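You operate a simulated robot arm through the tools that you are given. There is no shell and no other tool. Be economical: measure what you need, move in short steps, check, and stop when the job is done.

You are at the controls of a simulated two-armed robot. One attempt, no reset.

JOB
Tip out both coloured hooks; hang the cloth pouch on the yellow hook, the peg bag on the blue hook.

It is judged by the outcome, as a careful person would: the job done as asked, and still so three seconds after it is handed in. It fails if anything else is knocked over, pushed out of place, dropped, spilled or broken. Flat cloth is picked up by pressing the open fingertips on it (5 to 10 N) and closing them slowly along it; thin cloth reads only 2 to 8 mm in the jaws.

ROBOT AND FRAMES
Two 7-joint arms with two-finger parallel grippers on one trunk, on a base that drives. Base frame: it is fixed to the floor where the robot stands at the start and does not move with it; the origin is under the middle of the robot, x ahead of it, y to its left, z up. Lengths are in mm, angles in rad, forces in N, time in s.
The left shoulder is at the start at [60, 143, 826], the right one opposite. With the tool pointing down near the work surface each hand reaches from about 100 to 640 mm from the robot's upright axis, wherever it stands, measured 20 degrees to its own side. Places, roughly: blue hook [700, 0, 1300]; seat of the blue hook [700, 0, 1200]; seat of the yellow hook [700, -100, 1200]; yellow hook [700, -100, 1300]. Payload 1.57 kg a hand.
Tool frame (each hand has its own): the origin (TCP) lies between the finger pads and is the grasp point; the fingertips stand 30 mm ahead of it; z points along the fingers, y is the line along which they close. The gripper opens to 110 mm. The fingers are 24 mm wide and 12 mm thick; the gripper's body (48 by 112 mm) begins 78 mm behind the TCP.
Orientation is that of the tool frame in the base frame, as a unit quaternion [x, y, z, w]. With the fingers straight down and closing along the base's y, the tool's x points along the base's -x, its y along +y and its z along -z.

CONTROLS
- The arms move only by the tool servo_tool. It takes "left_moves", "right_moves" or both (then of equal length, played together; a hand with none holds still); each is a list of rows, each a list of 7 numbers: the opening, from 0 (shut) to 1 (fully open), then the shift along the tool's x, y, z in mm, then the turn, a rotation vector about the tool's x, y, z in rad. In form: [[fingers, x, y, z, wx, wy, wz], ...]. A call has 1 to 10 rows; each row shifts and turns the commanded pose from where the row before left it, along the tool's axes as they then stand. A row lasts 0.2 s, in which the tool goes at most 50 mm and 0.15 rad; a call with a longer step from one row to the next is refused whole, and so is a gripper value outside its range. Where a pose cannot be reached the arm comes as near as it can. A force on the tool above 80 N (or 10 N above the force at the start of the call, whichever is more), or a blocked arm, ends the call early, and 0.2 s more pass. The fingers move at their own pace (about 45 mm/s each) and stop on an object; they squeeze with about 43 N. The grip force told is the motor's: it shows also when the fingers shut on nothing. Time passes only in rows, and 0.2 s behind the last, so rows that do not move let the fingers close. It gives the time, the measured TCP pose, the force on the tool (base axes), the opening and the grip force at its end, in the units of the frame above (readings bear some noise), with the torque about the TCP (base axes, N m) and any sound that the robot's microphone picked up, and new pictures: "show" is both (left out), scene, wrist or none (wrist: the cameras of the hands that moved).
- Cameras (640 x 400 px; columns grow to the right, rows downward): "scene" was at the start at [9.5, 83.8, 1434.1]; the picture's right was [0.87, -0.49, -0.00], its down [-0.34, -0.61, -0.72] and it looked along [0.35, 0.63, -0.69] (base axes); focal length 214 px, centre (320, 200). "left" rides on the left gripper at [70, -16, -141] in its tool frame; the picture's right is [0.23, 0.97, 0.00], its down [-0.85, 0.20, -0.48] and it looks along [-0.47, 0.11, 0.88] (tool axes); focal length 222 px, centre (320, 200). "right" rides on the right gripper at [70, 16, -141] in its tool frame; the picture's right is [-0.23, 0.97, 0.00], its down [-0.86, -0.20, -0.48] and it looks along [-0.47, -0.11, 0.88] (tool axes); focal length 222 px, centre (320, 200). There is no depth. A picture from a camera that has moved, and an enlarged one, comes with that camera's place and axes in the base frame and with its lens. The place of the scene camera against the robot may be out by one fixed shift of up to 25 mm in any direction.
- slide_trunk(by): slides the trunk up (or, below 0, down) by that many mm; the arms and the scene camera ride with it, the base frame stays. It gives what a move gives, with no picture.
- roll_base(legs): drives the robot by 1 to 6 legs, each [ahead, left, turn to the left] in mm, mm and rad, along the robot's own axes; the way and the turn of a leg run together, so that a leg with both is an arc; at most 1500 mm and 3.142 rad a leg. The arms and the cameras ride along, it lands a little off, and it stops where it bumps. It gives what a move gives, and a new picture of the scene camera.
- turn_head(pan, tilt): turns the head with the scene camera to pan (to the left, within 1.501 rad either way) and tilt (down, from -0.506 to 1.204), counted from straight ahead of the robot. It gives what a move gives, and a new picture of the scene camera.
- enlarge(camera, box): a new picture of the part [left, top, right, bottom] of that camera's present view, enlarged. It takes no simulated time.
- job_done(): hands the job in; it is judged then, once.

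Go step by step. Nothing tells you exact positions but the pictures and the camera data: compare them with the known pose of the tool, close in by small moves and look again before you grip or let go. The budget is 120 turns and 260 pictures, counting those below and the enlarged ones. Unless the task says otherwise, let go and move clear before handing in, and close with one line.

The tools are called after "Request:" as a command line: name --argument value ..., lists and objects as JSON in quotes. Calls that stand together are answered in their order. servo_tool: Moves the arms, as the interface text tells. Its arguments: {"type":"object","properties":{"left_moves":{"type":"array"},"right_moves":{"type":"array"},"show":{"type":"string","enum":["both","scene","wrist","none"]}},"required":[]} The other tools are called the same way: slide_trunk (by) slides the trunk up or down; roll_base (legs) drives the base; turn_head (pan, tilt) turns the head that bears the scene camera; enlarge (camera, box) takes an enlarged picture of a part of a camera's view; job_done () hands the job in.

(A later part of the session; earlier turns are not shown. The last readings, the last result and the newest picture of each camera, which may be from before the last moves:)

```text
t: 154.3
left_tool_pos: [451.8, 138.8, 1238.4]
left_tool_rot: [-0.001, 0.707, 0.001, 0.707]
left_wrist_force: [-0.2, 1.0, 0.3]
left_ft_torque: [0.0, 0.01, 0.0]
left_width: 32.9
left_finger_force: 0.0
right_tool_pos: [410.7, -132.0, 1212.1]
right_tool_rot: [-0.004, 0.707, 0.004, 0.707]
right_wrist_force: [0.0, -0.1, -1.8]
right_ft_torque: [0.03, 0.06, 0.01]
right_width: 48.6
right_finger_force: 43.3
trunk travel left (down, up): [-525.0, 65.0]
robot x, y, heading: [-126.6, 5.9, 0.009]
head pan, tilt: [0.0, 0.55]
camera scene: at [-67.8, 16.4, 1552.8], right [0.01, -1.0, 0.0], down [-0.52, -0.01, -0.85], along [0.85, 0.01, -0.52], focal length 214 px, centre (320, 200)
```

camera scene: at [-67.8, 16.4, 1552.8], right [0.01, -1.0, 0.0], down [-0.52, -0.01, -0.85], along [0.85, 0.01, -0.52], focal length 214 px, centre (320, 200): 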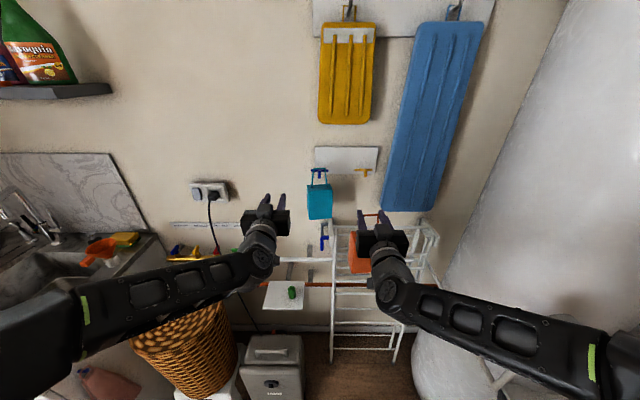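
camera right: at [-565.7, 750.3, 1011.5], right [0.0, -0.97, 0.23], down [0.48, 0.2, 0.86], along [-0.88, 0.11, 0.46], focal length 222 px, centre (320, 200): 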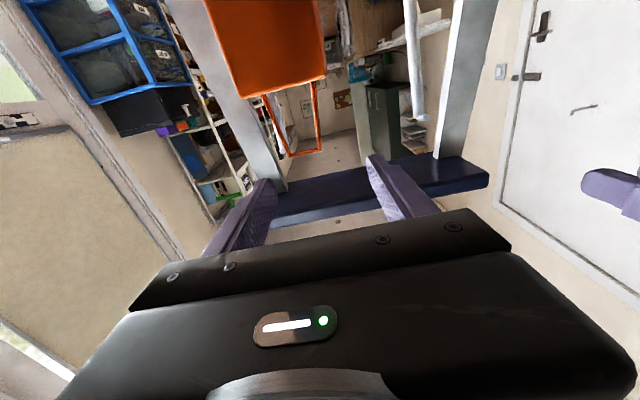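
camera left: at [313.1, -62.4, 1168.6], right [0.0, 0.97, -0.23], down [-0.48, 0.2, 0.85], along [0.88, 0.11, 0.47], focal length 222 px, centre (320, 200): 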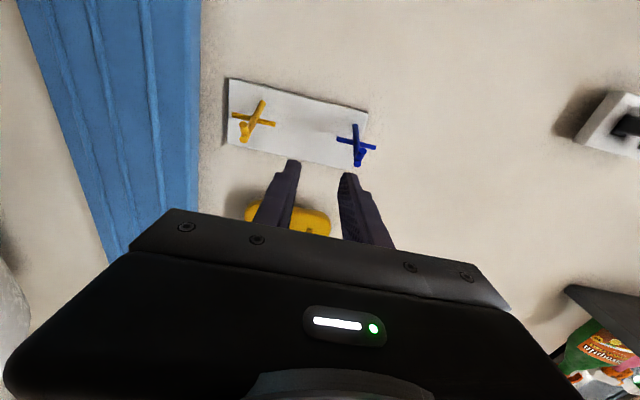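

The orange bag is in hand at the hook wall. Before hanging it, I check its far side with the left camera.

Request:
servo_tool --left_moves '[[0.3, 31, 0, 0, 0.13, 0, 0], [0.3, 31, 0, 0, 0.13, 0, 0], [0.3, 31, 0, 0, 0.13, 0, 0], [0.3, 31, 0, 0, 0.13, 0, 0], [0.3, 31, 0, 0, 0.13, 0, 0], [0.3, 31, 0, 0, 0.13, 0, 0], [0.3, 31, 0, 0, 0.13, 0, 0], [0.3, 31, 0, 0, 0.13, 0, 0]]' --right_moves '[[0.25, 0, 0, 0, -0.14, 0, 0], [0.25, 0, 0, 0, -0.14, 0, 0], [0.25, 0, 0, 0, -0.14, 0, 0], [0.25, 0, 0, 0, -0.14, 0, 0], [0.25, 0, 0, 0, -0.14, 0, 0], [0.25, 0, 0, 0, -0.14, 0, 0], [0.25, 0, 0, 0, -0.14, 0, 0], [0.25, 0, 0, 0, -0.14, 0, 0]]' --show "both"

```text
t: 156.2
left_tool_pos: [452.5, 140.3, 990.0]
left_tool_rot: [0.35, 0.614, -0.352, 0.613]
left_wrist_force: [0.6, -0.9, 0.2]
left_ft_torque: [0.0, 0.0, -0.01]
left_width: 33.2
left_finger_force: 0.1
right_tool_pos: [411.0, -130.4, 1211.3]
right_tool_rot: [-0.38, 0.598, 0.381, 0.595]
right_wrist_force: [0.5, 0.2, -1.4]
right_ft_torque: [-0.02, -0.03, 0.01]
right_width: 49.5
right_finger_force: 43.5
trunk travel left (down, up): [-525.0, 65.0]
robot x, y, heading: [-128.7, 3.9, 0.007]
head pan, tilt: [0.0, 0.55]
camera scene: at [-66.0, 16.9, 1552.7], right [0.01, -1.0, 0.0], down [-0.52, -0.01, -0.85], along [0.85, 0.01, -0.52], focal length 214 px, centre (320, 200)
camera right: at [338.1, -253.4, 1142.6], right [-0.88, 0.41, 0.23], down [-0.02, -0.52, 0.86], along [0.47, 0.75, 0.46], focal length 222 px, centre (320, 200)
camera left: at [366.2, 254.3, 919.7], right [0.84, 0.49, -0.23], down [-0.07, 0.52, 0.85], along [0.54, -0.7, 0.47], focal length 222 px, centre (320, 200)
```

scene: 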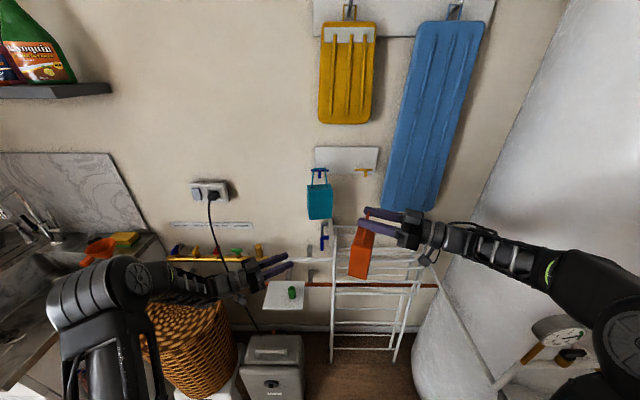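
right: 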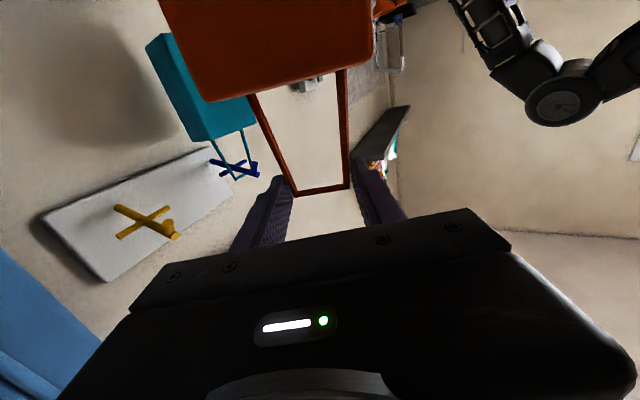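
left: 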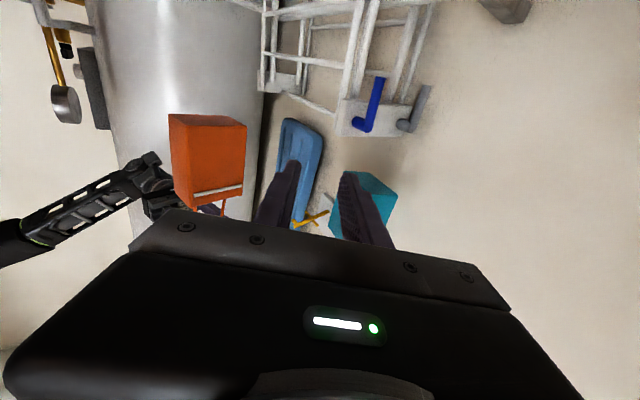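

Request:
enlarge --camera "left" --box '[140, 90, 300, 230]'

Request:
enlarge --camera "right" --box '[120, 10, 290, 190]'

```text
2.86 times, centred on (220, 160) of left
camera zoom: at [366.2, 254.3, 919.7], right [0.84, 0.49, -0.23], down [-0.07, 0.52, 0.85], along [0.54, -0.7, 0.47], focal length 635 px, centre (606, 314)
```

zoom: 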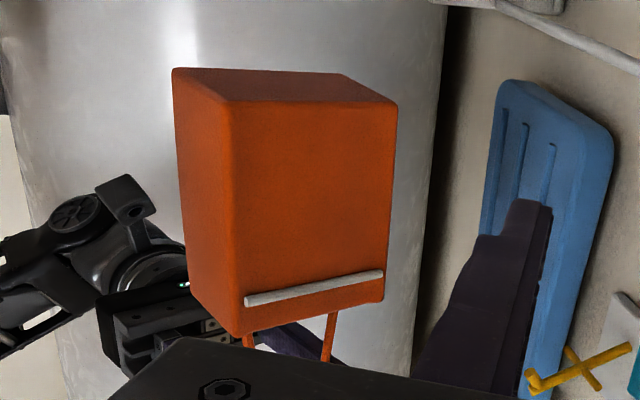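

```text
2.22 times, centred on (205, 100) of right
camera zoom: at [338.1, -253.4, 1142.6], right [-0.88, 0.41, 0.23], down [-0.02, -0.52, 0.86], along [0.47, 0.75, 0.46], focal length 494 px, centre (576, 422)
```

zoom: 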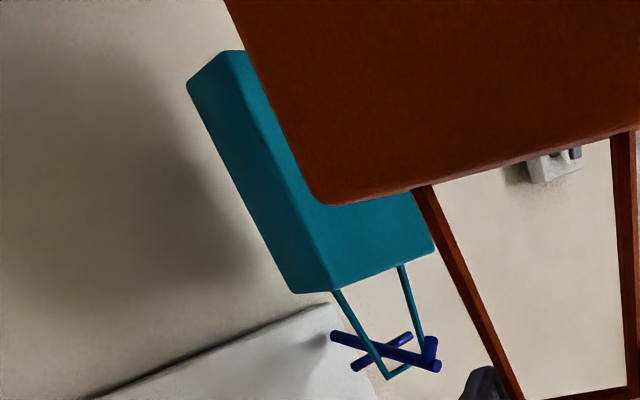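

Both bags carry the same pale strip, so that isn't a distinguishing mark. I'll return the yaw and shake the orange one to listen and weigh it carefully.

Request:
servo_tool --left_moves '[[0.3, -31, 0, 0, -0.13, 0, 0], [0.3, -31, 0, 0, -0.13, 0, 0], [0.3, -31, 0, 0, -0.13, 0, 0], [0.3, -31, 0, 0, -0.13, 0, 0], [0.3, -31, 0, 0, -0.13, 0, 0], [0.3, -31, 0, 0, -0.13, 0, 0], [0.3, -31, 0, 0, -0.13, 0, 0], [0.3, -31, 0, 0, -0.13, 0, 0]]' --right_moves '[[0.25, 0, 0, 0, 0.14, 0, 0], [0.25, 0, 0, 0, 0.14, 0, 0], [0.25, 0, 0, 0, 0.14, 0, 0], [0.25, 0, 0, 0, 0.14, 0, 0], [0.25, 0, 0, 0, 0.14, 0, 0], [0.25, 0, 0, 0, 0.14, 0, 0], [0.25, 0, 0, 0, 0.14, 0, 0], [0.25, 0, 0, 0, 0.14, 0, 0]]' --show "none"

Request:
servo_tool --right_moves '[[0.25, -15, 0, 0, 0, 0, 0], [0.25, 15, 0, 0, 0, 0, 0], [0.25, -15, 0, 0, 0, 0, 0], [0.25, 15, 0, 0, 0, 0, 0], [0.25, -15, 0, 0, 0, 0, 0], [0.25, 15, 0, 0, 0, 0, 0], [0.25, 0, 0, 0, 0, 0, 0]]' --show "none"

Request:
servo_tool --right_moves '[[0.25, 0, 0, 0, 0, 0, 0]]' --show "none"

Request:
servo_tool --right_moves '[[0.25, 0, 0, 0, 0, 0, 0]]' --show "none"

Request:
servo_tool --right_moves '[[0.25, 0, 0, 0, 0, 0, 0]]' --show "none"

Request:
servo_tool --right_moves '[[0.25, 0, 0, 0, 0, 0, 0]]' --show "none"

Request:
turn_head --pan 0.9 --tilt 0.9

```text
t: 157.9
left_tool_pos: [450.8, 138.8, 1238.9]
left_tool_rot: [-0.001, 0.707, 0.001, 0.707]
left_wrist_force: [0.6, 0.3, 0.1]
left_ft_torque: [0.01, -0.02, 0.0]
left_width: 33.0
left_finger_force: 0.1
right_tool_pos: [409.2, -131.7, 1211.5]
right_tool_rot: [-0.005, 0.707, 0.005, 0.707]
right_wrist_force: [0.4, -0.5, -0.7]
right_ft_torque: [0.02, -0.01, 0.04]
right_width: 49.5
right_finger_force: 42.9
trunk travel left (down, up): [-525.0, 65.0]
robot x, y, heading: [-124.8, 2.2, 0.014]
head pan, tilt: [0.0, 0.55]
```

```text
t: 159.6
left_tool_pos: [450.5, 139.3, 1239.1]
left_tool_rot: [-0.002, 0.707, 0.001, 0.707]
left_wrist_force: [0.4, -0.8, 0.2]
left_ft_torque: [0.06, 0.02, 0.01]
left_width: 33.1
left_finger_force: 0.1
right_tool_pos: [408.0, -132.2, 1211.0]
right_tool_rot: [-0.005, 0.708, 0.005, 0.706]
right_wrist_force: [0.3, 0.5, -1.5]
right_ft_torque: [0.01, 0.06, -0.01]
right_width: 49.5
right_finger_force: 42.8
trunk travel left (down, up): [-525.0, 65.0]
robot x, y, heading: [-129.4, 5.2, 0.012]
head pan, tilt: [0.0, 0.55]
```

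```text
t: 159.9
left_tool_pos: [451.5, 139.2, 1239.8]
left_tool_rot: [-0.001, 0.707, 0.0, 0.707]
left_wrist_force: [0.0, 0.6, -0.1]
left_ft_torque: [-0.02, 0.03, 0.02]
left_width: 33.0
left_finger_force: 0.0
right_tool_pos: [408.2, -133.2, 1212.1]
right_tool_rot: [-0.004, 0.708, 0.004, 0.706]
right_wrist_force: [0.5, -0.3, -0.7]
right_ft_torque: [-0.01, 0.03, 0.01]
right_width: 49.6
right_finger_force: 42.9
trunk travel left (down, up): [-525.0, 65.0]
robot x, y, heading: [-124.5, 4.3, 0.01]
head pan, tilt: [0.0, 0.55]
```

```text
t: 160.3
left_tool_pos: [451.2, 139.0, 1238.1]
left_tool_rot: [-0.002, 0.707, 0.001, 0.707]
left_wrist_force: [-0.4, 0.7, -0.6]
left_ft_torque: [-0.01, -0.01, -0.01]
left_width: 32.9
left_finger_force: 0.1
right_tool_pos: [409.7, -132.3, 1212.0]
right_tool_rot: [-0.005, 0.707, 0.005, 0.707]
right_wrist_force: [0.5, 0.1, -1.2]
right_ft_torque: [0.01, 0.04, 0.02]
right_width: 49.6
right_finger_force: 43.2
trunk travel left (down, up): [-525.0, 65.0]
robot x, y, heading: [-124.1, -0.5, 0.008]
head pan, tilt: [0.0, 0.55]
```

```text
t: 160.8
left_tool_pos: [450.7, 138.8, 1238.8]
left_tool_rot: [-0.001, 0.707, 0.0, 0.707]
left_wrist_force: [-0.3, -0.8, 0.6]
left_ft_torque: [-0.01, 0.02, 0.01]
left_width: 33.1
left_finger_force: 0.1
right_tool_pos: [409.0, -132.2, 1213.0]
right_tool_rot: [-0.004, 0.708, 0.004, 0.706]
right_wrist_force: [0.4, 0.4, -0.9]
right_ft_torque: [0.0, 0.02, 0.03]
right_width: 49.5
right_finger_force: 43.0
trunk travel left (down, up): [-525.0, 65.0]
robot x, y, heading: [-128.4, 4.8, 0.016]
head pan, tilt: [0.0, 0.55]
```

```text
t: 161.2
left_tool_pos: [450.1, 138.1, 1238.9]
left_tool_rot: [-0.001, 0.707, -0.001, 0.707]
left_wrist_force: [0.4, -0.8, 0.0]
left_ft_torque: [0.0, -0.02, 0.04]
left_width: 32.9
left_finger_force: 0.1
right_tool_pos: [409.4, -132.2, 1212.8]
right_tool_rot: [-0.004, 0.708, 0.004, 0.706]
right_wrist_force: [0.4, -0.4, -1.8]
right_ft_torque: [-0.02, 0.01, 0.01]
right_width: 49.9
right_finger_force: 43.2
trunk travel left (down, up): [-525.0, 65.0]
robot x, y, heading: [-126.8, 5.3, 0.005]
head pan, tilt: [0.0, 0.55]
```

```text
t: 162.3
left_tool_pos: [450.4, 139.3, 1240.1]
left_tool_rot: [-0.003, 0.707, 0.001, 0.707]
left_wrist_force: [-0.7, 0.5, 0.2]
left_ft_torque: [-0.03, 0.02, 0.03]
left_width: 33.0
left_finger_force: 0.0
right_tool_pos: [410.5, -131.7, 1213.1]
right_tool_rot: [-0.005, 0.708, 0.004, 0.706]
right_wrist_force: [-0.8, -0.1, -1.2]
right_ft_torque: [-0.01, 0.0, -0.04]
right_width: 49.5
right_finger_force: 43.2
trunk travel left (down, up): [-525.0, 65.0]
robot x, y, heading: [-125.8, 3.8, 0.012]
head pan, tilt: [0.901, 0.901]
camera scene: at [-111.3, 75.2, 1523.5], right [0.79, -0.61, 0.0], down [-0.48, -0.62, -0.62], along [0.38, 0.49, -0.78], focal length 214 px, centre (320, 200)
```

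scene: 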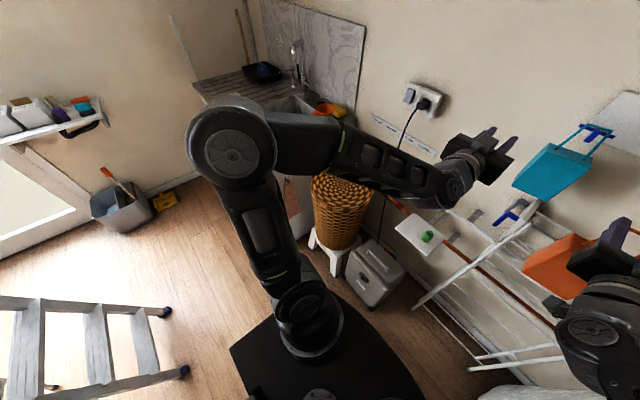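

Request:
enlarge --camera "scene" --box '[260, 160, 340, 260]'

Request:
turn_head --pan -0.75 --tilt 1.0

```text
4.00 times, centred on (300, 210) of scene
camera zoom: at [-111.3, 75.2, 1523.5], right [0.79, -0.61, 0.0], down [-0.48, -0.62, -0.62], along [0.38, 0.49, -0.78], focal length 858 px, centre (400, 160)
```

zoom: 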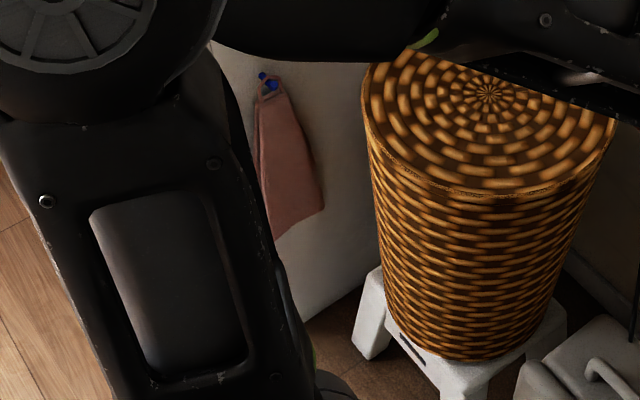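

```text
t: 164.1
left_tool_pos: [451.3, 139.2, 1239.0]
left_tool_rot: [-0.002, 0.707, 0.002, 0.707]
left_wrist_force: [-0.3, -0.1, -0.1]
left_ft_torque: [0.02, 0.02, 0.0]
left_width: 33.0
left_finger_force: 0.1
right_tool_pos: [409.0, -131.1, 1211.1]
right_tool_rot: [-0.005, 0.708, 0.005, 0.707]
right_wrist_force: [-0.4, 0.7, -1.5]
right_ft_torque: [0.0, 0.03, 0.0]
right_width: 49.3
right_finger_force: 43.3
trunk travel left (down, up): [-525.0, 65.0]
robot x, y, heading: [-127.3, 0.0, 0.01]
head pan, tilt: [-0.75, 1.0]
camera scene: at [-106.1, -31.4, 1516.2], right [-0.67, -0.74, 0.0], down [-0.62, 0.57, -0.54], along [0.4, -0.36, -0.84], focal length 214 px, centre (320, 200)
```

scene: 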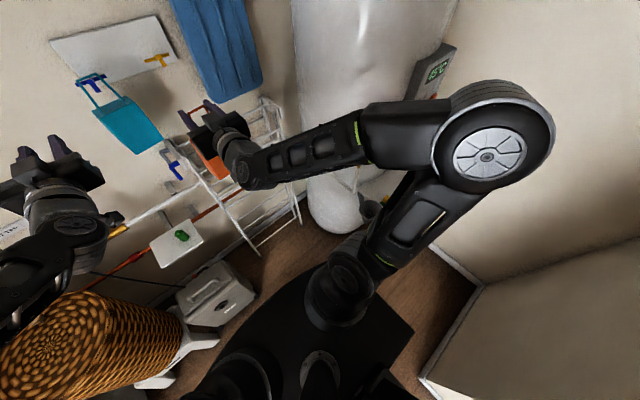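

The brown item is just a towel on its tab. I'll average more weight readings of the orange bag against the teal's 1.32 N mean.

Request:
servo_tool --right_moves '[[0.25, 0, 0, 0, 0, 0, 0]]' --show "none"

Request:
servo_tool --right_moves '[[0.25, 0, 0, 0, 0, 0, 0]]' --show "none"

Request:
servo_tool --right_moves '[[0.25, 0, 0, 0, 0, 0, 0]]' --show "none"

Request:
servo_tool --right_moves '[[0.25, 0, 0, 0, 0, 0, 0]]' --show "none"

Request:
servo_tool --right_moves '[[0.25, 0, 0, 0, 0, 0, 0]]' --show "none"

Request:
servo_tool --right_moves '[[0.25, 0, 0, 0, 0, 0, 0]]' --show "none"

Request:
servo_tool --right_moves '[[0.25, 0, 0, 0, 0, 0, 0]]' --show "none"

Request:
servo_tool --right_moves '[[0.25, 0, 0, 0, 0, 0, 0]]' --show "none"

Request:
turn_head --pan 0 --tilt 0.55

Request:
enlarge --camera "scene" --box '[270, 130, 430, 280]'

```text
t: 164.4
left_tool_pos: [451.2, 138.7, 1238.5]
left_tool_rot: [-0.002, 0.707, 0.001, 0.707]
left_wrist_force: [0.3, 0.5, -0.7]
left_ft_torque: [0.05, -0.02, -0.03]
left_width: 32.7
left_finger_force: 0.1
right_tool_pos: [409.6, -131.8, 1211.5]
right_tool_rot: [-0.004, 0.708, 0.004, 0.707]
right_wrist_force: [0.1, 0.0, -1.2]
right_ft_torque: [0.02, -0.01, -0.02]
right_width: 49.5
right_finger_force: 43.5
trunk travel left (down, up): [-525.0, 65.0]
robot x, y, heading: [-126.2, 0.6, 0.014]
head pan, tilt: [-0.75, 1.0]
```

```text
t: 164.8
left_tool_pos: [451.4, 138.8, 1238.1]
left_tool_rot: [-0.001, 0.708, -0.001, 0.707]
left_wrist_force: [0.1, 0.0, 0.0]
left_ft_torque: [-0.01, -0.03, -0.03]
left_width: 33.4
left_finger_force: 0.0
right_tool_pos: [408.9, -132.1, 1210.7]
right_tool_rot: [-0.004, 0.708, 0.004, 0.706]
right_wrist_force: [-0.1, 0.2, -1.8]
right_ft_torque: [0.01, 0.02, 0.03]
right_width: 49.4
right_finger_force: 42.7
trunk travel left (down, up): [-525.0, 65.0]
robot x, y, heading: [-130.8, 4.8, 0.013]
head pan, tilt: [-0.75, 1.0]
```

```text
t: 165.2
left_tool_pos: [451.5, 138.3, 1238.2]
left_tool_rot: [-0.001, 0.707, 0.0, 0.707]
left_wrist_force: [0.8, -0.5, -0.2]
left_ft_torque: [-0.01, 0.0, 0.02]
left_width: 33.1
left_finger_force: 0.2
right_tool_pos: [408.3, -131.6, 1210.6]
right_tool_rot: [-0.004, 0.708, 0.004, 0.706]
right_wrist_force: [0.5, -0.3, -1.8]
right_ft_torque: [0.04, 0.0, 0.01]
right_width: 49.6
right_finger_force: 43.0
trunk travel left (down, up): [-525.0, 65.0]
robot x, y, heading: [-127.6, 1.7, 0.01]
head pan, tilt: [-0.75, 1.0]
```

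```text
t: 165.7
left_tool_pos: [449.5, 139.0, 1238.8]
left_tool_rot: [-0.002, 0.707, 0.0, 0.707]
left_wrist_force: [-0.4, 0.4, 0.1]
left_ft_torque: [-0.01, 0.04, 0.02]
left_width: 32.9
left_finger_force: 0.0
right_tool_pos: [409.6, -132.6, 1211.3]
right_tool_rot: [-0.004, 0.707, 0.004, 0.707]
right_wrist_force: [-0.2, 0.1, -1.8]
right_ft_torque: [0.04, 0.0, 0.01]
right_width: 49.3
right_finger_force: 43.4
trunk travel left (down, up): [-525.0, 65.0]
robot x, y, heading: [-126.2, 3.2, 0.008]
head pan, tilt: [-0.75, 1.0]
```

```text
t: 166.1
left_tool_pos: [452.4, 138.9, 1238.7]
left_tool_rot: [-0.002, 0.707, 0.001, 0.707]
left_wrist_force: [0.8, 0.0, -1.3]
left_ft_torque: [0.0, 0.0, -0.01]
left_width: 32.9
left_finger_force: 0.1
right_tool_pos: [409.9, -133.5, 1211.6]
right_tool_rot: [-0.004, 0.708, 0.004, 0.706]
right_wrist_force: [0.2, -0.4, -0.8]
right_ft_torque: [-0.01, 0.04, -0.03]
right_width: 49.3
right_finger_force: 42.4
trunk travel left (down, up): [-525.0, 65.0]
robot x, y, heading: [-127.1, 5.3, 0.01]
head pan, tilt: [-0.75, 1.0]
```

```text
t: 166.4
left_tool_pos: [452.0, 138.5, 1238.4]
left_tool_rot: [-0.001, 0.707, -0.001, 0.707]
left_wrist_force: [0.0, 0.2, 0.0]
left_ft_torque: [0.03, -0.01, 0.02]
left_width: 32.9
left_finger_force: 0.1
right_tool_pos: [409.5, -131.4, 1212.3]
right_tool_rot: [-0.003, 0.707, 0.003, 0.707]
right_wrist_force: [-0.2, 0.2, -1.2]
right_ft_torque: [-0.02, -0.02, 0.01]
right_width: 49.3
right_finger_force: 42.9
trunk travel left (down, up): [-525.0, 65.0]
robot x, y, heading: [-128.3, 2.7, 0.009]
head pan, tilt: [-0.75, 1.0]
```

```text
t: 166.8
left_tool_pos: [451.4, 139.1, 1238.7]
left_tool_rot: [-0.002, 0.707, 0.0, 0.707]
left_wrist_force: [0.4, -0.3, -0.2]
left_ft_torque: [0.02, -0.02, 0.04]
left_width: 33.0
left_finger_force: 0.0
right_tool_pos: [410.4, -131.6, 1213.1]
right_tool_rot: [-0.005, 0.707, 0.005, 0.707]
right_wrist_force: [0.9, -0.1, -1.6]
right_ft_torque: [-0.01, 0.03, -0.01]
right_width: 49.5
right_finger_force: 43.3
trunk travel left (down, up): [-525.0, 65.0]
robot x, y, heading: [-130.0, 4.2, 0.011]
head pan, tilt: [-0.75, 1.0]
```

```text
t: 167.2
left_tool_pos: [451.3, 139.7, 1239.2]
left_tool_rot: [-0.001, 0.707, 0.0, 0.707]
left_wrist_force: [0.1, 0.2, 0.0]
left_ft_torque: [0.01, 0.01, 0.02]
left_width: 33.1
left_finger_force: 0.1
right_tool_pos: [409.5, -131.5, 1211.3]
right_tool_rot: [-0.005, 0.708, 0.005, 0.707]
right_wrist_force: [0.1, -0.9, -1.4]
right_ft_torque: [0.02, 0.04, -0.02]
right_width: 49.3
right_finger_force: 42.9
trunk travel left (down, up): [-525.0, 65.0]
robot x, y, heading: [-128.4, 3.6, 0.01]
head pan, tilt: [-0.75, 1.0]
```

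```text
t: 168.3
left_tool_pos: [451.9, 138.6, 1238.7]
left_tool_rot: [-0.002, 0.707, 0.001, 0.707]
left_wrist_force: [0.4, 0.2, 0.7]
left_ft_torque: [0.02, 0.0, -0.01]
left_width: 33.0
left_finger_force: 0.0
right_tool_pos: [409.4, -131.1, 1212.5]
right_tool_rot: [-0.004, 0.707, 0.004, 0.707]
right_wrist_force: [0.5, 0.2, -0.8]
right_ft_torque: [0.0, 0.02, 0.0]
right_width: 49.3
right_finger_force: 43.1
trunk travel left (down, up): [-525.0, 65.0]
robot x, y, heading: [-124.9, 2.6, 0.012]
head pan, tilt: [0.0, 0.55]
camera scene: at [-67.8, 16.4, 1552.7], right [0.01, -1.0, 0.0], down [-0.52, -0.01, -0.85], along [0.85, 0.01, -0.52], focal length 214 px, centre (320, 200)
```

scene: 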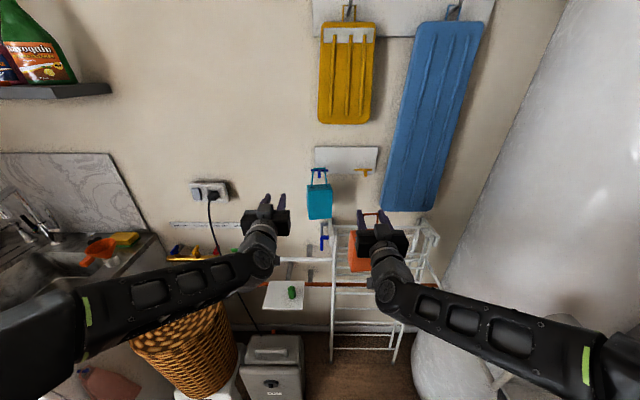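

```text
2.67 times, centred on (350, 205) of scene
camera zoom: at [-67.8, 16.4, 1552.7], right [0.01, -1.0, 0.0], down [-0.52, -0.01, -0.85], along [0.85, 0.01, -0.52], focal length 572 px, centre (240, 187)
```

zoom: 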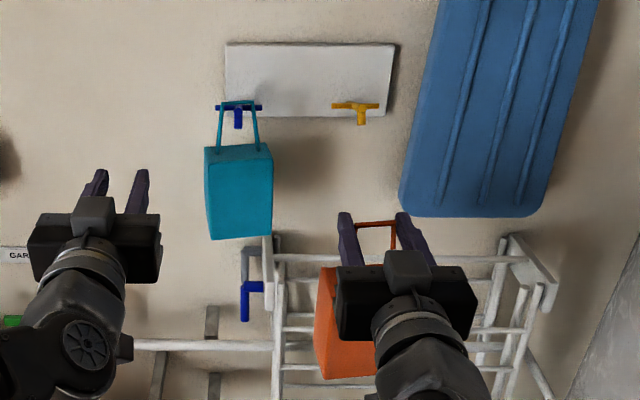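

Request:
enlarge --camera "right" --box '[180, 0, 380, 110]'

Request:
enlarge --camera "scene" --box '[296, 160, 344, 226]'

Request:
enlarge --camera "left" --box '[140, 0, 340, 190]'

```text
3.20 times, centred on (280, 55) of right
camera zoom: at [269.9, -117.9, 1143.4], right [-0.01, 0.97, 0.23], down [-0.47, -0.21, 0.86], along [0.88, -0.1, 0.46], focal length 711 px, centre (448, 664)
```

zoom: 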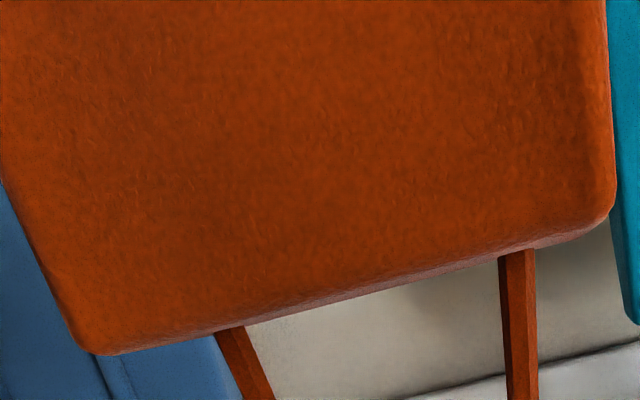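

```text
6.06 times, centred on (320, 193) of scene
camera zoom: at [-67.8, 16.4, 1552.7], right [0.01, -1.0, 0.0], down [-0.52, -0.01, -0.85], along [0.85, 0.01, -0.52], focal length 1300 px, centre (320, 242)
```

zoom: 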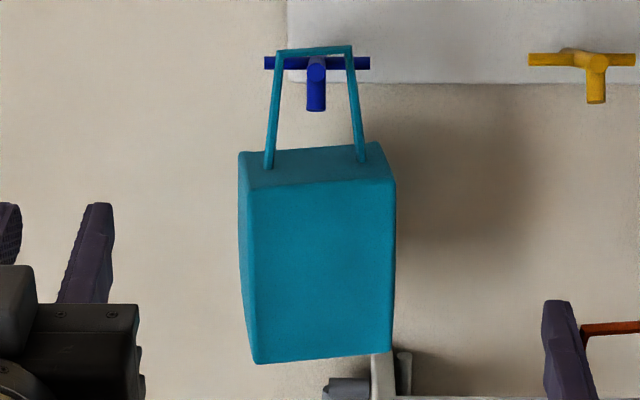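

```text
2.11 times, centred on (240, 95) of left
camera zoom: at [309.8, 122.7, 1168.6], right [0.0, 0.97, -0.23], down [-0.48, 0.2, 0.86], along [0.88, 0.11, 0.47], focal length 468 px, centre (488, 421)
```

zoom: 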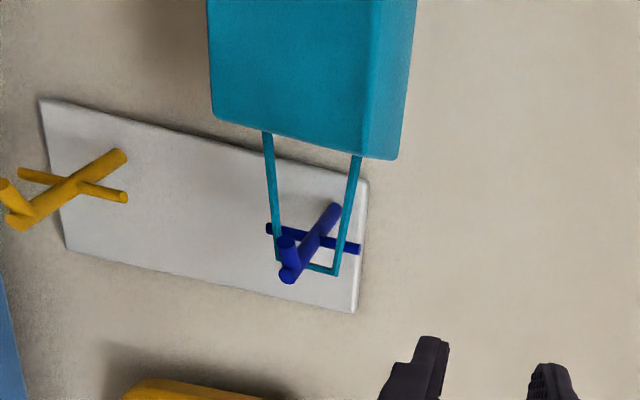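

The materials look different up close (orange is coarsely mottled, teal fine-grained). I bring the left camera near the teal bag, at a safe distance, for a comparable close-up.

Request:
servo_tool --left_moves '[[0.3, 31, -22.6, 0, 0, 0, 0], [0.3, 31, -22.6, 0, 0, 0, 0], [0.3, 31, -22.6, 0, 0, 0, 0], [0.3, 31, -22.6, 0, 0, 0, 0], [0.3, 31, -22.6, 20, 0, 0, 0], [0.3, 0, 0, 15, 0, 0, 0], [0.3, 0, 0, 0, 0, 0, 0]]' --show "wrist"

Request:
enlarge --camera "left" --box '[280, 30, 380, 110]'

```text
t: 169.9
left_tool_pos: [487.4, 26.8, 1083.1]
left_tool_rot: [0.0, 0.707, 0.0, 0.707]
left_wrist_force: [0.0, 0.0, -0.4]
left_ft_torque: [0.0, 0.02, -0.01]
left_width: 32.8
left_finger_force: 0.0
right_tool_pos: [409.3, -132.4, 1211.8]
right_tool_rot: [-0.004, 0.708, 0.004, 0.706]
right_wrist_force: [-0.1, 0.3, -0.7]
right_ft_torque: [0.02, 0.0, -0.01]
right_width: 49.4
right_finger_force: 43.5
trunk travel left (down, up): [-525.0, 65.0]
robot x, y, heading: [-127.9, 2.0, 0.016]
head pan, tilt: [0.0, 0.55]
camera left: at [345.3, 10.9, 1013.4], right [0.0, 0.97, -0.23], down [-0.48, 0.2, 0.86], along [0.88, 0.11, 0.47], focal length 222 px, centre (320, 200)
```

left: 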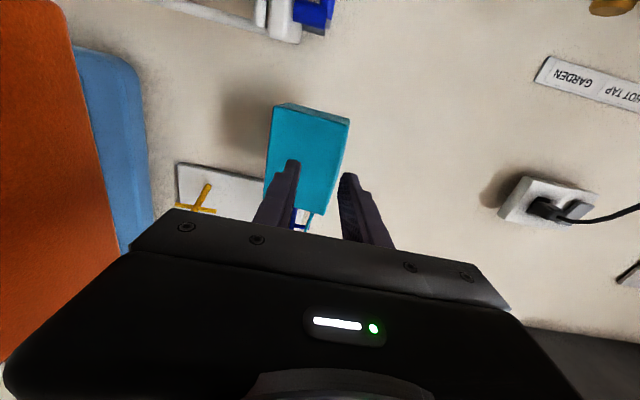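

```text
5.00 times, centred on (330, 70) of left
camera zoom: at [345.3, 10.9, 1013.4], right [0.0, 0.97, -0.23], down [-0.48, 0.2, 0.86], along [0.88, 0.11, 0.47], focal length 1111 px, centre (270, 850)
```

zoom: 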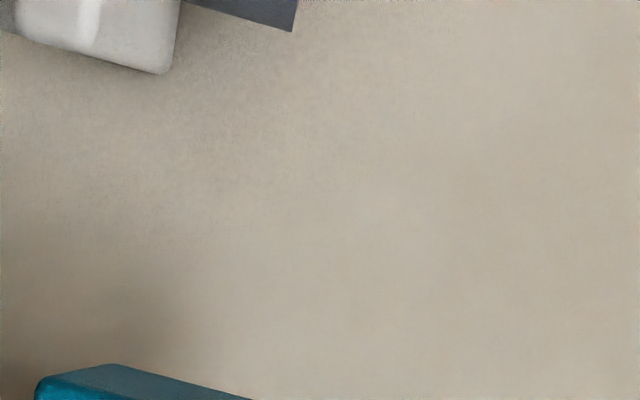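

Request:
enlarge --camera "left" --box '[255, 95, 360, 165]'

Request:
enlarge --camera "left" --box '[0, 0, 150, 200]'

```text
5.71 times, centred on (308, 130) of left
camera zoom: at [345.3, 10.9, 1013.4], right [0.0, 0.97, -0.23], down [-0.48, 0.2, 0.86], along [0.88, 0.11, 0.47], focal length 1269 px, centre (391, 600)
```

zoom: 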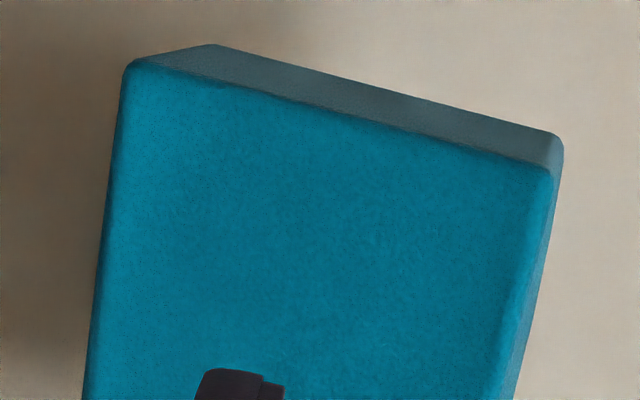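

```text
2.00 times, centred on (75, 100) of left
camera zoom: at [345.3, 10.9, 1013.4], right [0.0, 0.97, -0.23], down [-0.48, 0.2, 0.86], along [0.88, 0.11, 0.47], focal length 444 px, centre (810, 400)
```

zoom: 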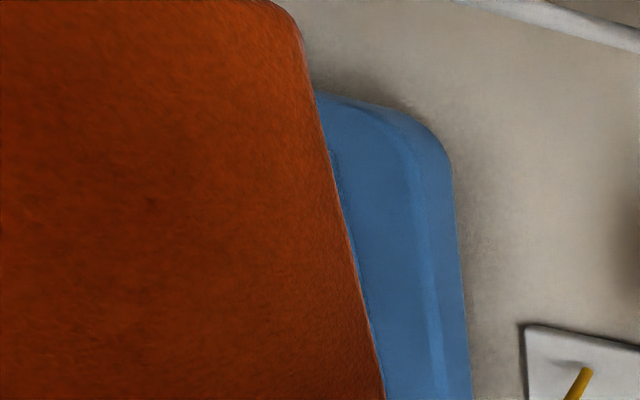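

No reliable visual difference. One last test: a brisker shake of the orange bag in free space, listening for pegs.

Request:
servo_tool --right_moves '[[0.25, -40, 0, 0, 0, 0, 0], [0.25, 40, 0, 0, 0, 0, 0], [0.25, -40, 0, 0, 0, 0, 0], [0.25, 40, 0, 0, 0, 0, 0], [0.25, -40, 0, 0, 0, 0, 0], [0.25, 40, 0, 0, 0, 0, 0], [0.25, -40, 0, 0, 0, 0, 0], [0.25, 40, 0, 0, 0, 0, 0]]' --left_moves '[[0.3, -30, 20, -20, 0, 0, 0], [0.3, -30, 20, -10, 0, 0, 0], [0.3, -30, 25, 0, 0, 0, 0], [0.3, -30, 25, 0, 0, 0, 0], [0.3, -30, 25, 0, 0, 0, 0], [0.3, 0, 0, 0, 0, 0, 0], [0.3, 0, 0, 0, 0, 0, 0], [0.3, 0, 0, 0, 0, 0, 0]]' --show "wrist"

```text
t: 171.8
left_tool_pos: [458.7, 140.9, 1231.5]
left_tool_rot: [-0.002, 0.708, 0.001, 0.707]
left_wrist_force: [0.5, -0.5, -0.3]
left_ft_torque: [0.0, -0.02, 0.01]
left_width: 33.2
left_finger_force: 0.1
right_tool_pos: [410.5, -133.9, 1210.5]
right_tool_rot: [-0.005, 0.709, 0.005, 0.706]
right_wrist_force: [0.2, 0.6, -1.4]
right_ft_torque: [-0.04, 0.02, 0.02]
right_width: 49.5
right_finger_force: 43.1
trunk travel left (down, up): [-525.0, 65.0]
robot x, y, heading: [-124.1, 4.3, 0.012]
head pan, tilt: [0.0, 0.55]
camera right: at [270.9, -118.6, 1142.1], right [-0.01, 0.97, 0.23], down [-0.47, -0.21, 0.86], along [0.88, -0.1, 0.46], focal length 222 px, centre (320, 200)
camera left: at [316.5, 125.2, 1162.8], right [0.0, 0.97, -0.23], down [-0.48, 0.2, 0.86], along [0.88, 0.11, 0.46], focal length 222 px, centre (320, 200)
```

right: 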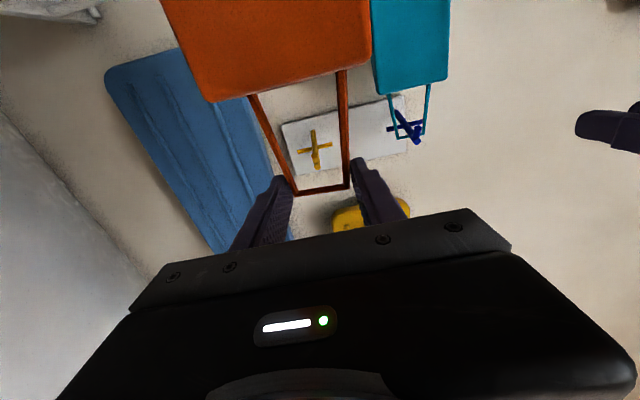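
left: 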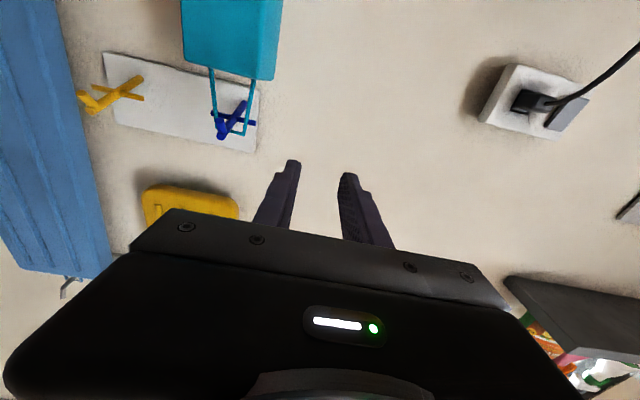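

Silent like the other. I keep orange as the cloth pouch and bring it in front of the yellow hook (bar end (621, −147, 1265)), same path as before.

Request:
servo_tool --right_moves '[[0.25, -25, -4, 0, 0, 0, 0], [0.25, -25, -4, 0, 0, 0, 0], [0.25, -26, -4, 10, 0, 0, 0], [0.25, 0, 0, 35, 0, 0, 0], [0.25, 0, 0, 35, 0, 0, 0], [0.25, 0, 0, 35, 0, 0, 0], [0.25, 0, 0, 25, 0, 0, 0], [0.25, 0, 0, 15, 0, 0, 0], [0.25, 0, 0, 0, 0, 0, 0], [0.25, 0, 0, 0, 0, 0, 0]]' --show "none"

Request:
enlarge --camera "right" --box '[180, 60, 460, 235]'

```text
t: 173.9
left_tool_pos: [456.7, 142.3, 1233.8]
left_tool_rot: [-0.002, 0.708, 0.0, 0.707]
left_wrist_force: [-0.1, 0.0, 0.3]
left_ft_torque: [-0.01, 0.02, 0.0]
left_width: 32.7
left_finger_force: 0.0
right_tool_pos: [565.0, -143.5, 1287.2]
right_tool_rot: [-0.003, 0.707, 0.003, 0.707]
right_wrist_force: [-1.2, -0.7, -0.5]
right_ft_torque: [0.02, 0.03, -0.03]
right_width: 49.0
right_finger_force: 42.4
trunk travel left (down, up): [-525.0, 65.0]
robot x, y, heading: [-128.0, 4.6, 0.011]
head pan, tilt: [0.0, 0.55]
```

```text
2.29 times, centred on (320, 148) of right
camera zoom: at [425.0, -128.8, 1219.0], right [-0.01, 0.97, 0.23], down [-0.47, -0.21, 0.86], along [0.88, -0.1, 0.46], focal length 508 px, centre (320, 320)
```

zoom: 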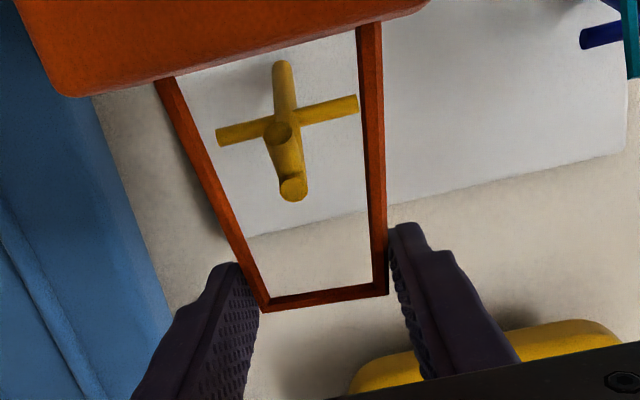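

Request:
servo_tool --right_moves '[[0.25, 0, -3, 15, 0, 0, 0], [0.25, 0, 0, 15, 0, 0, 0], [0.25, 0, 0, 10, 0, 0, 0], [0.25, 0, 0, 10, 0, 0, 0], [0.25, 0, 0, 9, 0, 0, 0], [0.25, 0, 0, 0, 0, 0, 0]]' --show "none"

Request:
enlarge --camera "right" --box '[180, 60, 460, 235]'

```text
t: 175.3
left_tool_pos: [456.1, 141.1, 1232.7]
left_tool_rot: [-0.002, 0.707, 0.0, 0.707]
left_wrist_force: [0.5, -0.2, 0.1]
left_ft_torque: [0.0, -0.01, 0.03]
left_width: 33.0
left_finger_force: 0.0
right_tool_pos: [624.3, -144.7, 1287.3]
right_tool_rot: [-0.005, 0.708, 0.005, 0.706]
right_wrist_force: [0.1, 0.6, -1.0]
right_ft_torque: [0.0, 0.03, 0.01]
right_width: 49.3
right_finger_force: 43.1
trunk travel left (down, up): [-525.0, 65.0]
robot x, y, heading: [-130.0, -0.1, 0.011]
head pan, tilt: [0.0, 0.55]
```

```text
2.29 times, centred on (320, 148) of right
camera zoom: at [484.5, -130.6, 1218.9], right [-0.01, 0.97, 0.23], down [-0.47, -0.21, 0.86], along [0.88, -0.1, 0.46], focal length 508 px, centre (320, 320)
```

zoom: 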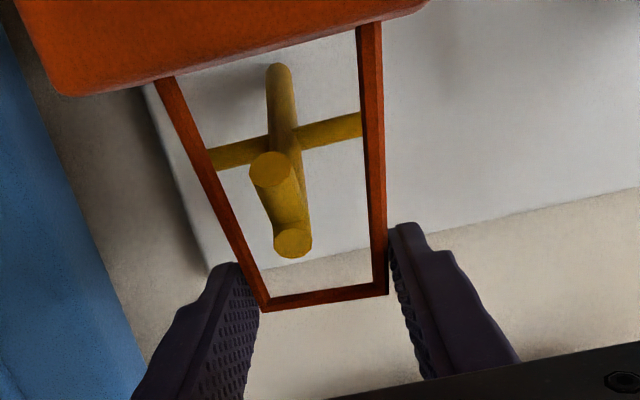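

The loop is past the lip. I lower it onto the bar.

Request:
servo_tool --right_moves '[[0.25, 8, 0, 0, 0, 0, 0], [0.25, 8, 0, 0, 0, 0, 0], [0.25, 6, 0, 0, 0, 0, 0], [0.25, 4, 0, 0, 0, 0, 0], [0.25, 0, 0, 0, 0, 0, 0]]' --show "none"

Request:
servo_tool --right_moves '[[0.25, 3, 0, 0, 0, 0, 0], [0.25, 0, 0, 0, 0, 0, 0]]' --show "none"

Request:
servo_tool --right_moves '[[0.25, 2.5, 0, 0, 0, 0, 0], [0.25, 0, 0, 0, 0, 0, 0]]' --show "none"

Request:
enlarge --camera "right" --box '[180, 60, 460, 235]'

```text
t: 176.6
left_tool_pos: [455.2, 141.2, 1233.5]
left_tool_rot: [-0.001, 0.707, 0.001, 0.707]
left_wrist_force: [0.3, -0.1, -0.5]
left_ft_torque: [0.03, -0.01, -0.01]
left_width: 33.0
left_finger_force: 0.0
right_tool_pos: [623.7, -146.3, 1261.0]
right_tool_rot: [-0.003, 0.708, 0.003, 0.706]
right_wrist_force: [0.0, -0.2, -1.7]
right_ft_torque: [0.04, 0.0, -0.06]
right_width: 49.2
right_finger_force: 42.7
trunk travel left (down, up): [-525.0, 65.0]
robot x, y, heading: [-127.4, 6.8, 0.015]
head pan, tilt: [0.0, 0.55]
```

```text
t: 177.2
left_tool_pos: [455.8, 141.5, 1232.9]
left_tool_rot: [-0.001, 0.707, 0.001, 0.707]
left_wrist_force: [0.6, 0.2, 0.0]
left_ft_torque: [0.01, 0.01, 0.02]
left_width: 33.0
left_finger_force: 0.0
right_tool_pos: [625.0, -143.6, 1258.3]
right_tool_rot: [-0.005, 0.707, 0.005, 0.707]
right_wrist_force: [0.3, -0.1, -0.4]
right_ft_torque: [0.04, 0.09, -0.04]
right_width: 49.1
right_finger_force: 43.1
trunk travel left (down, up): [-525.0, 65.0]
robot x, y, heading: [-126.5, 5.0, 0.014]
head pan, tilt: [0.0, 0.55]
```

```text
t: 177.8
left_tool_pos: [457.1, 141.9, 1232.9]
left_tool_rot: [-0.001, 0.707, 0.0, 0.707]
left_wrist_force: [0.4, -1.2, 0.0]
left_ft_torque: [0.02, 0.01, -0.01]
left_width: 33.2
left_finger_force: 0.1
right_tool_pos: [624.2, -145.2, 1255.4]
right_tool_rot: [-0.004, 0.707, 0.004, 0.707]
right_wrist_force: [0.2, 0.6, -1.7]
right_ft_torque: [-0.02, 0.03, 0.01]
right_width: 49.0
right_finger_force: 42.8
trunk travel left (down, up): [-525.0, 65.0]
robot x, y, heading: [-125.2, 6.0, 0.01]
head pan, tilt: [0.0, 0.55]
```

```text
2.29 times, centred on (320, 148) of right
camera zoom: at [484.7, -130.4, 1187.4], right [-0.01, 0.97, 0.23], down [-0.47, -0.21, 0.86], along [0.88, -0.1, 0.46], focal length 508 px, centre (320, 320)
```

zoom: 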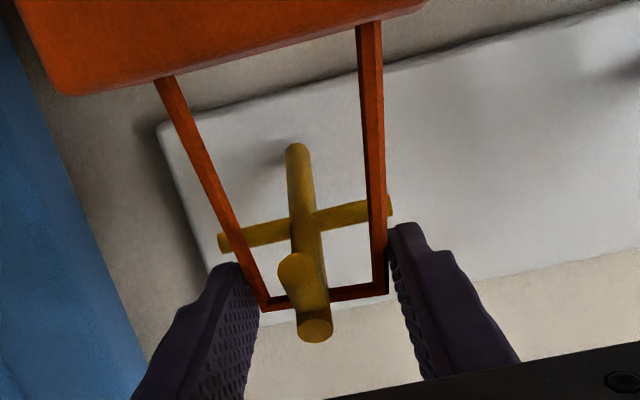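

Request:
servo_tool --right_moves '[[0.25, 3, 0, 0, 0, 0, 0], [0.25, 0, 0, 0, 0, 0, 0]]' --show "none"

Request:
servo_tool --right_moves '[[0.25, 2, 0, 0, 0, 0, 0], [0.25, 0, 0, 0, 0, 0, 0]]' --show "none"

Request:
enlarge --camera "right" --box '[180, 60, 460, 235]'

```text
t: 178.3
left_tool_pos: [456.0, 141.8, 1234.2]
left_tool_rot: [-0.002, 0.707, 0.0, 0.707]
left_wrist_force: [0.0, -0.1, -0.5]
left_ft_torque: [0.02, -0.01, 0.0]
left_width: 33.3
left_finger_force: 0.0
right_tool_pos: [624.2, -143.3, 1255.2]
right_tool_rot: [-0.004, 0.707, 0.004, 0.707]
right_wrist_force: [2.9, 0.3, 6.5]
right_ft_torque: [0.0, -0.04, -0.06]
right_width: 48.9
right_finger_force: 42.6
trunk travel left (down, up): [-525.0, 65.0]
robot x, y, heading: [-130.4, 7.0, 0.007]
head pan, tilt: [0.0, 0.55]
```

```text
t: 178.9
left_tool_pos: [455.9, 141.7, 1234.1]
left_tool_rot: [-0.003, 0.707, 0.001, 0.707]
left_wrist_force: [-0.1, -0.7, 0.5]
left_ft_torque: [-0.02, -0.02, -0.01]
left_width: 33.0
left_finger_force: 0.0
right_tool_pos: [623.3, -143.6, 1252.4]
right_tool_rot: [-0.003, 0.706, 0.003, 0.708]
right_wrist_force: [7.5, -1.5, 16.1]
right_ft_torque: [-0.04, -0.19, -0.04]
right_width: 49.2
right_finger_force: 42.8
trunk travel left (down, up): [-525.0, 65.0]
robot x, y, heading: [-127.4, 4.6, 0.012]
head pan, tilt: [0.0, 0.55]
```

```text
2.29 times, centred on (320, 148) of right
camera zoom: at [484.5, -130.3, 1184.6], right [-0.01, 0.97, 0.23], down [-0.48, -0.2, 0.85], along [0.88, -0.1, 0.47], focal length 508 px, centre (320, 320)
```

zoom: 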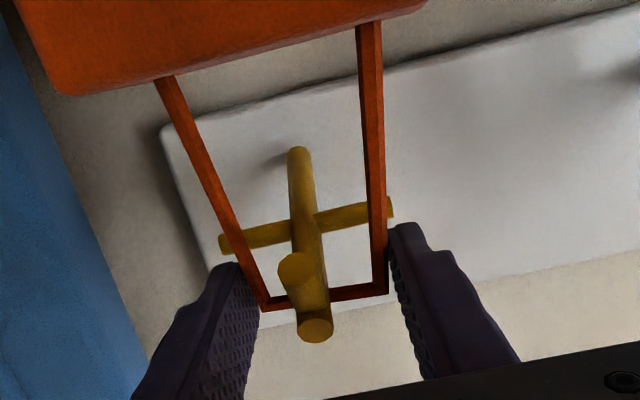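

The loop is resting on the bar (16 N pressing). I ease up slightly, then open and withdraw.

Request:
servo_tool --right_moves '[[0.25, -4, 0, 0, 0, 0, 0], [0.48, 0, 0, 0, 0, 0, 0], [0.55, 0, 0, 0, 0, 0, 0], [0.62, 0, 0, 0, 0, 0, 0], [0.65, 0, 0, 0, 0, 0, 0], [0.65, 0, 0, 0, 0, 0, 0]]' --show "none"

Request:
enlarge --camera "right" --box '[180, 60, 460, 235]'

```text
t: 180.3
left_tool_pos: [455.6, 141.9, 1233.0]
left_tool_rot: [-0.001, 0.707, 0.001, 0.707]
left_wrist_force: [0.4, 0.1, -0.3]
left_ft_torque: [-0.03, -0.01, -0.01]
left_width: 33.1
left_finger_force: 0.1
right_tool_pos: [624.5, -144.4, 1254.6]
right_tool_rot: [-0.004, 0.708, 0.004, 0.706]
right_wrist_force: [0.4, 0.7, 0.7]
right_ft_torque: [0.02, -0.03, -0.01]
right_width: 71.5
right_finger_force: 0.0
trunk travel left (down, up): [-525.0, 65.0]
robot x, y, heading: [-131.2, 2.6, 0.012]
head pan, tilt: [0.0, 0.55]
```

```text
2.29 times, centred on (320, 148) of right
camera zoom: at [484.3, -130.2, 1186.4], right [-0.01, 0.97, 0.23], down [-0.47, -0.21, 0.86], along [0.88, -0.1, 0.46], focal length 508 px, centre (320, 320)
```

zoom: 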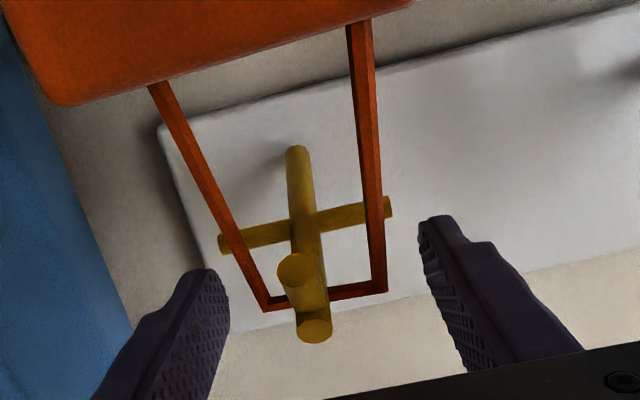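

Request:
servo_tool --right_moves '[[0.65, 0, 0, -15, 0, 0, 0], [0.65, 0, 0, -30, 0, 0, 0], [0.65, 0, 0, -40, 0, 0, 0], [0.65, 0, 0, -40, 0, 0, 0], [0.65, 0, 0, -40, 0, 0, 0], [0.65, 0, 0, -40, 0, 0, 0], [0.65, 0, 0, 0, 0, 0, 0]]' --show "wrist"

Request:
enlarge --camera "scene" --box '[270, 130, 430, 250]'

Request:
enlarge --camera "left" --box '[60, 0, 300, 160]'

```text
t: 181.9
left_tool_pos: [457.4, 141.7, 1234.7]
left_tool_rot: [-0.001, 0.708, 0.0, 0.707]
left_wrist_force: [0.0, -0.3, 0.3]
left_ft_torque: [0.0, 0.04, 0.04]
left_width: 32.9
left_finger_force: 0.1
right_tool_pos: [418.8, -147.5, 1255.0]
right_tool_rot: [-0.005, 0.708, 0.004, 0.706]
right_wrist_force: [-0.6, -0.2, -0.2]
right_ft_torque: [0.02, -0.02, 0.01]
right_width: 71.4
right_finger_force: 0.1
trunk travel left (down, up): [-525.0, 65.0]
robot x, y, heading: [-128.4, 7.3, 0.01]
head pan, tilt: [0.0, 0.55]
camera right: at [279.8, -133.5, 1186.7], right [-0.01, 0.97, 0.23], down [-0.47, -0.2, 0.86], along [0.88, -0.1, 0.46], focal length 222 px, centre (320, 200)
```

right: 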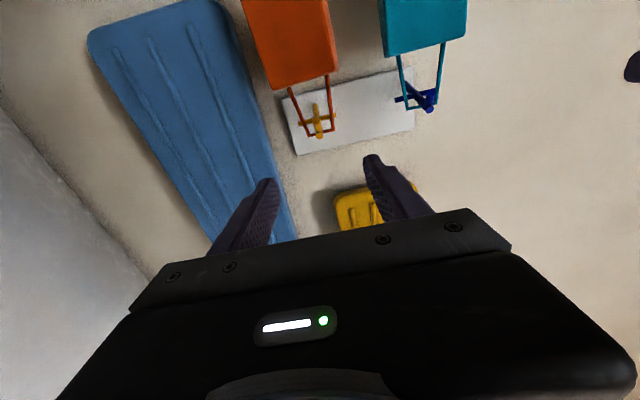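

```text
3.33 times, centred on (350, 190) of scene
camera zoom: at [-67.2, 16.6, 1552.7], right [0.01, -1.0, 0.0], down [-0.52, -0.01, -0.85], along [0.85, 0.01, -0.52], focal length 715 px, centre (220, 233)
```

zoom: 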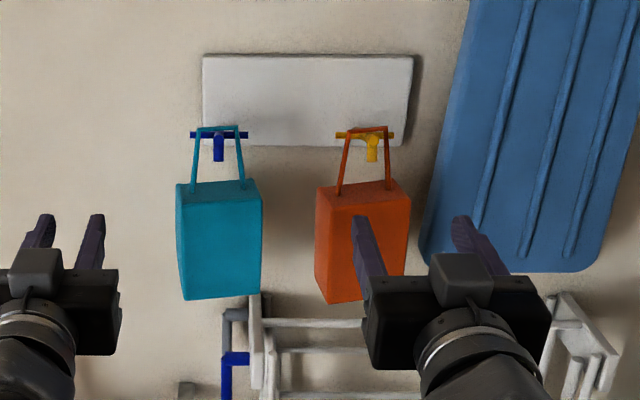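

```text
2.50 times, centred on (180, 80) of left
camera zoom: at [315.3, 125.6, 1163.3], right [0.0, 0.97, -0.23], down [-0.48, 0.2, 0.86], along [0.88, 0.11, 0.47], focal length 555 px, centre (670, 500)
```

zoom: 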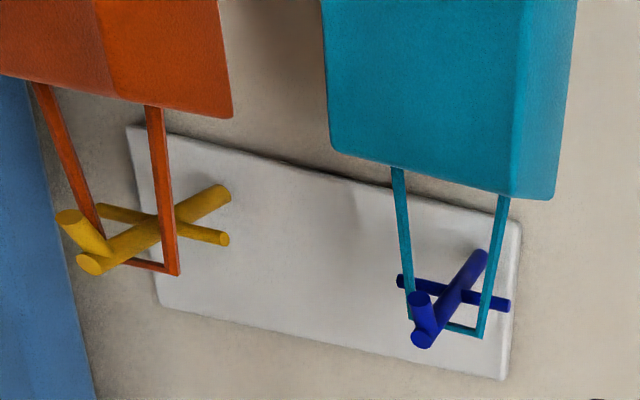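

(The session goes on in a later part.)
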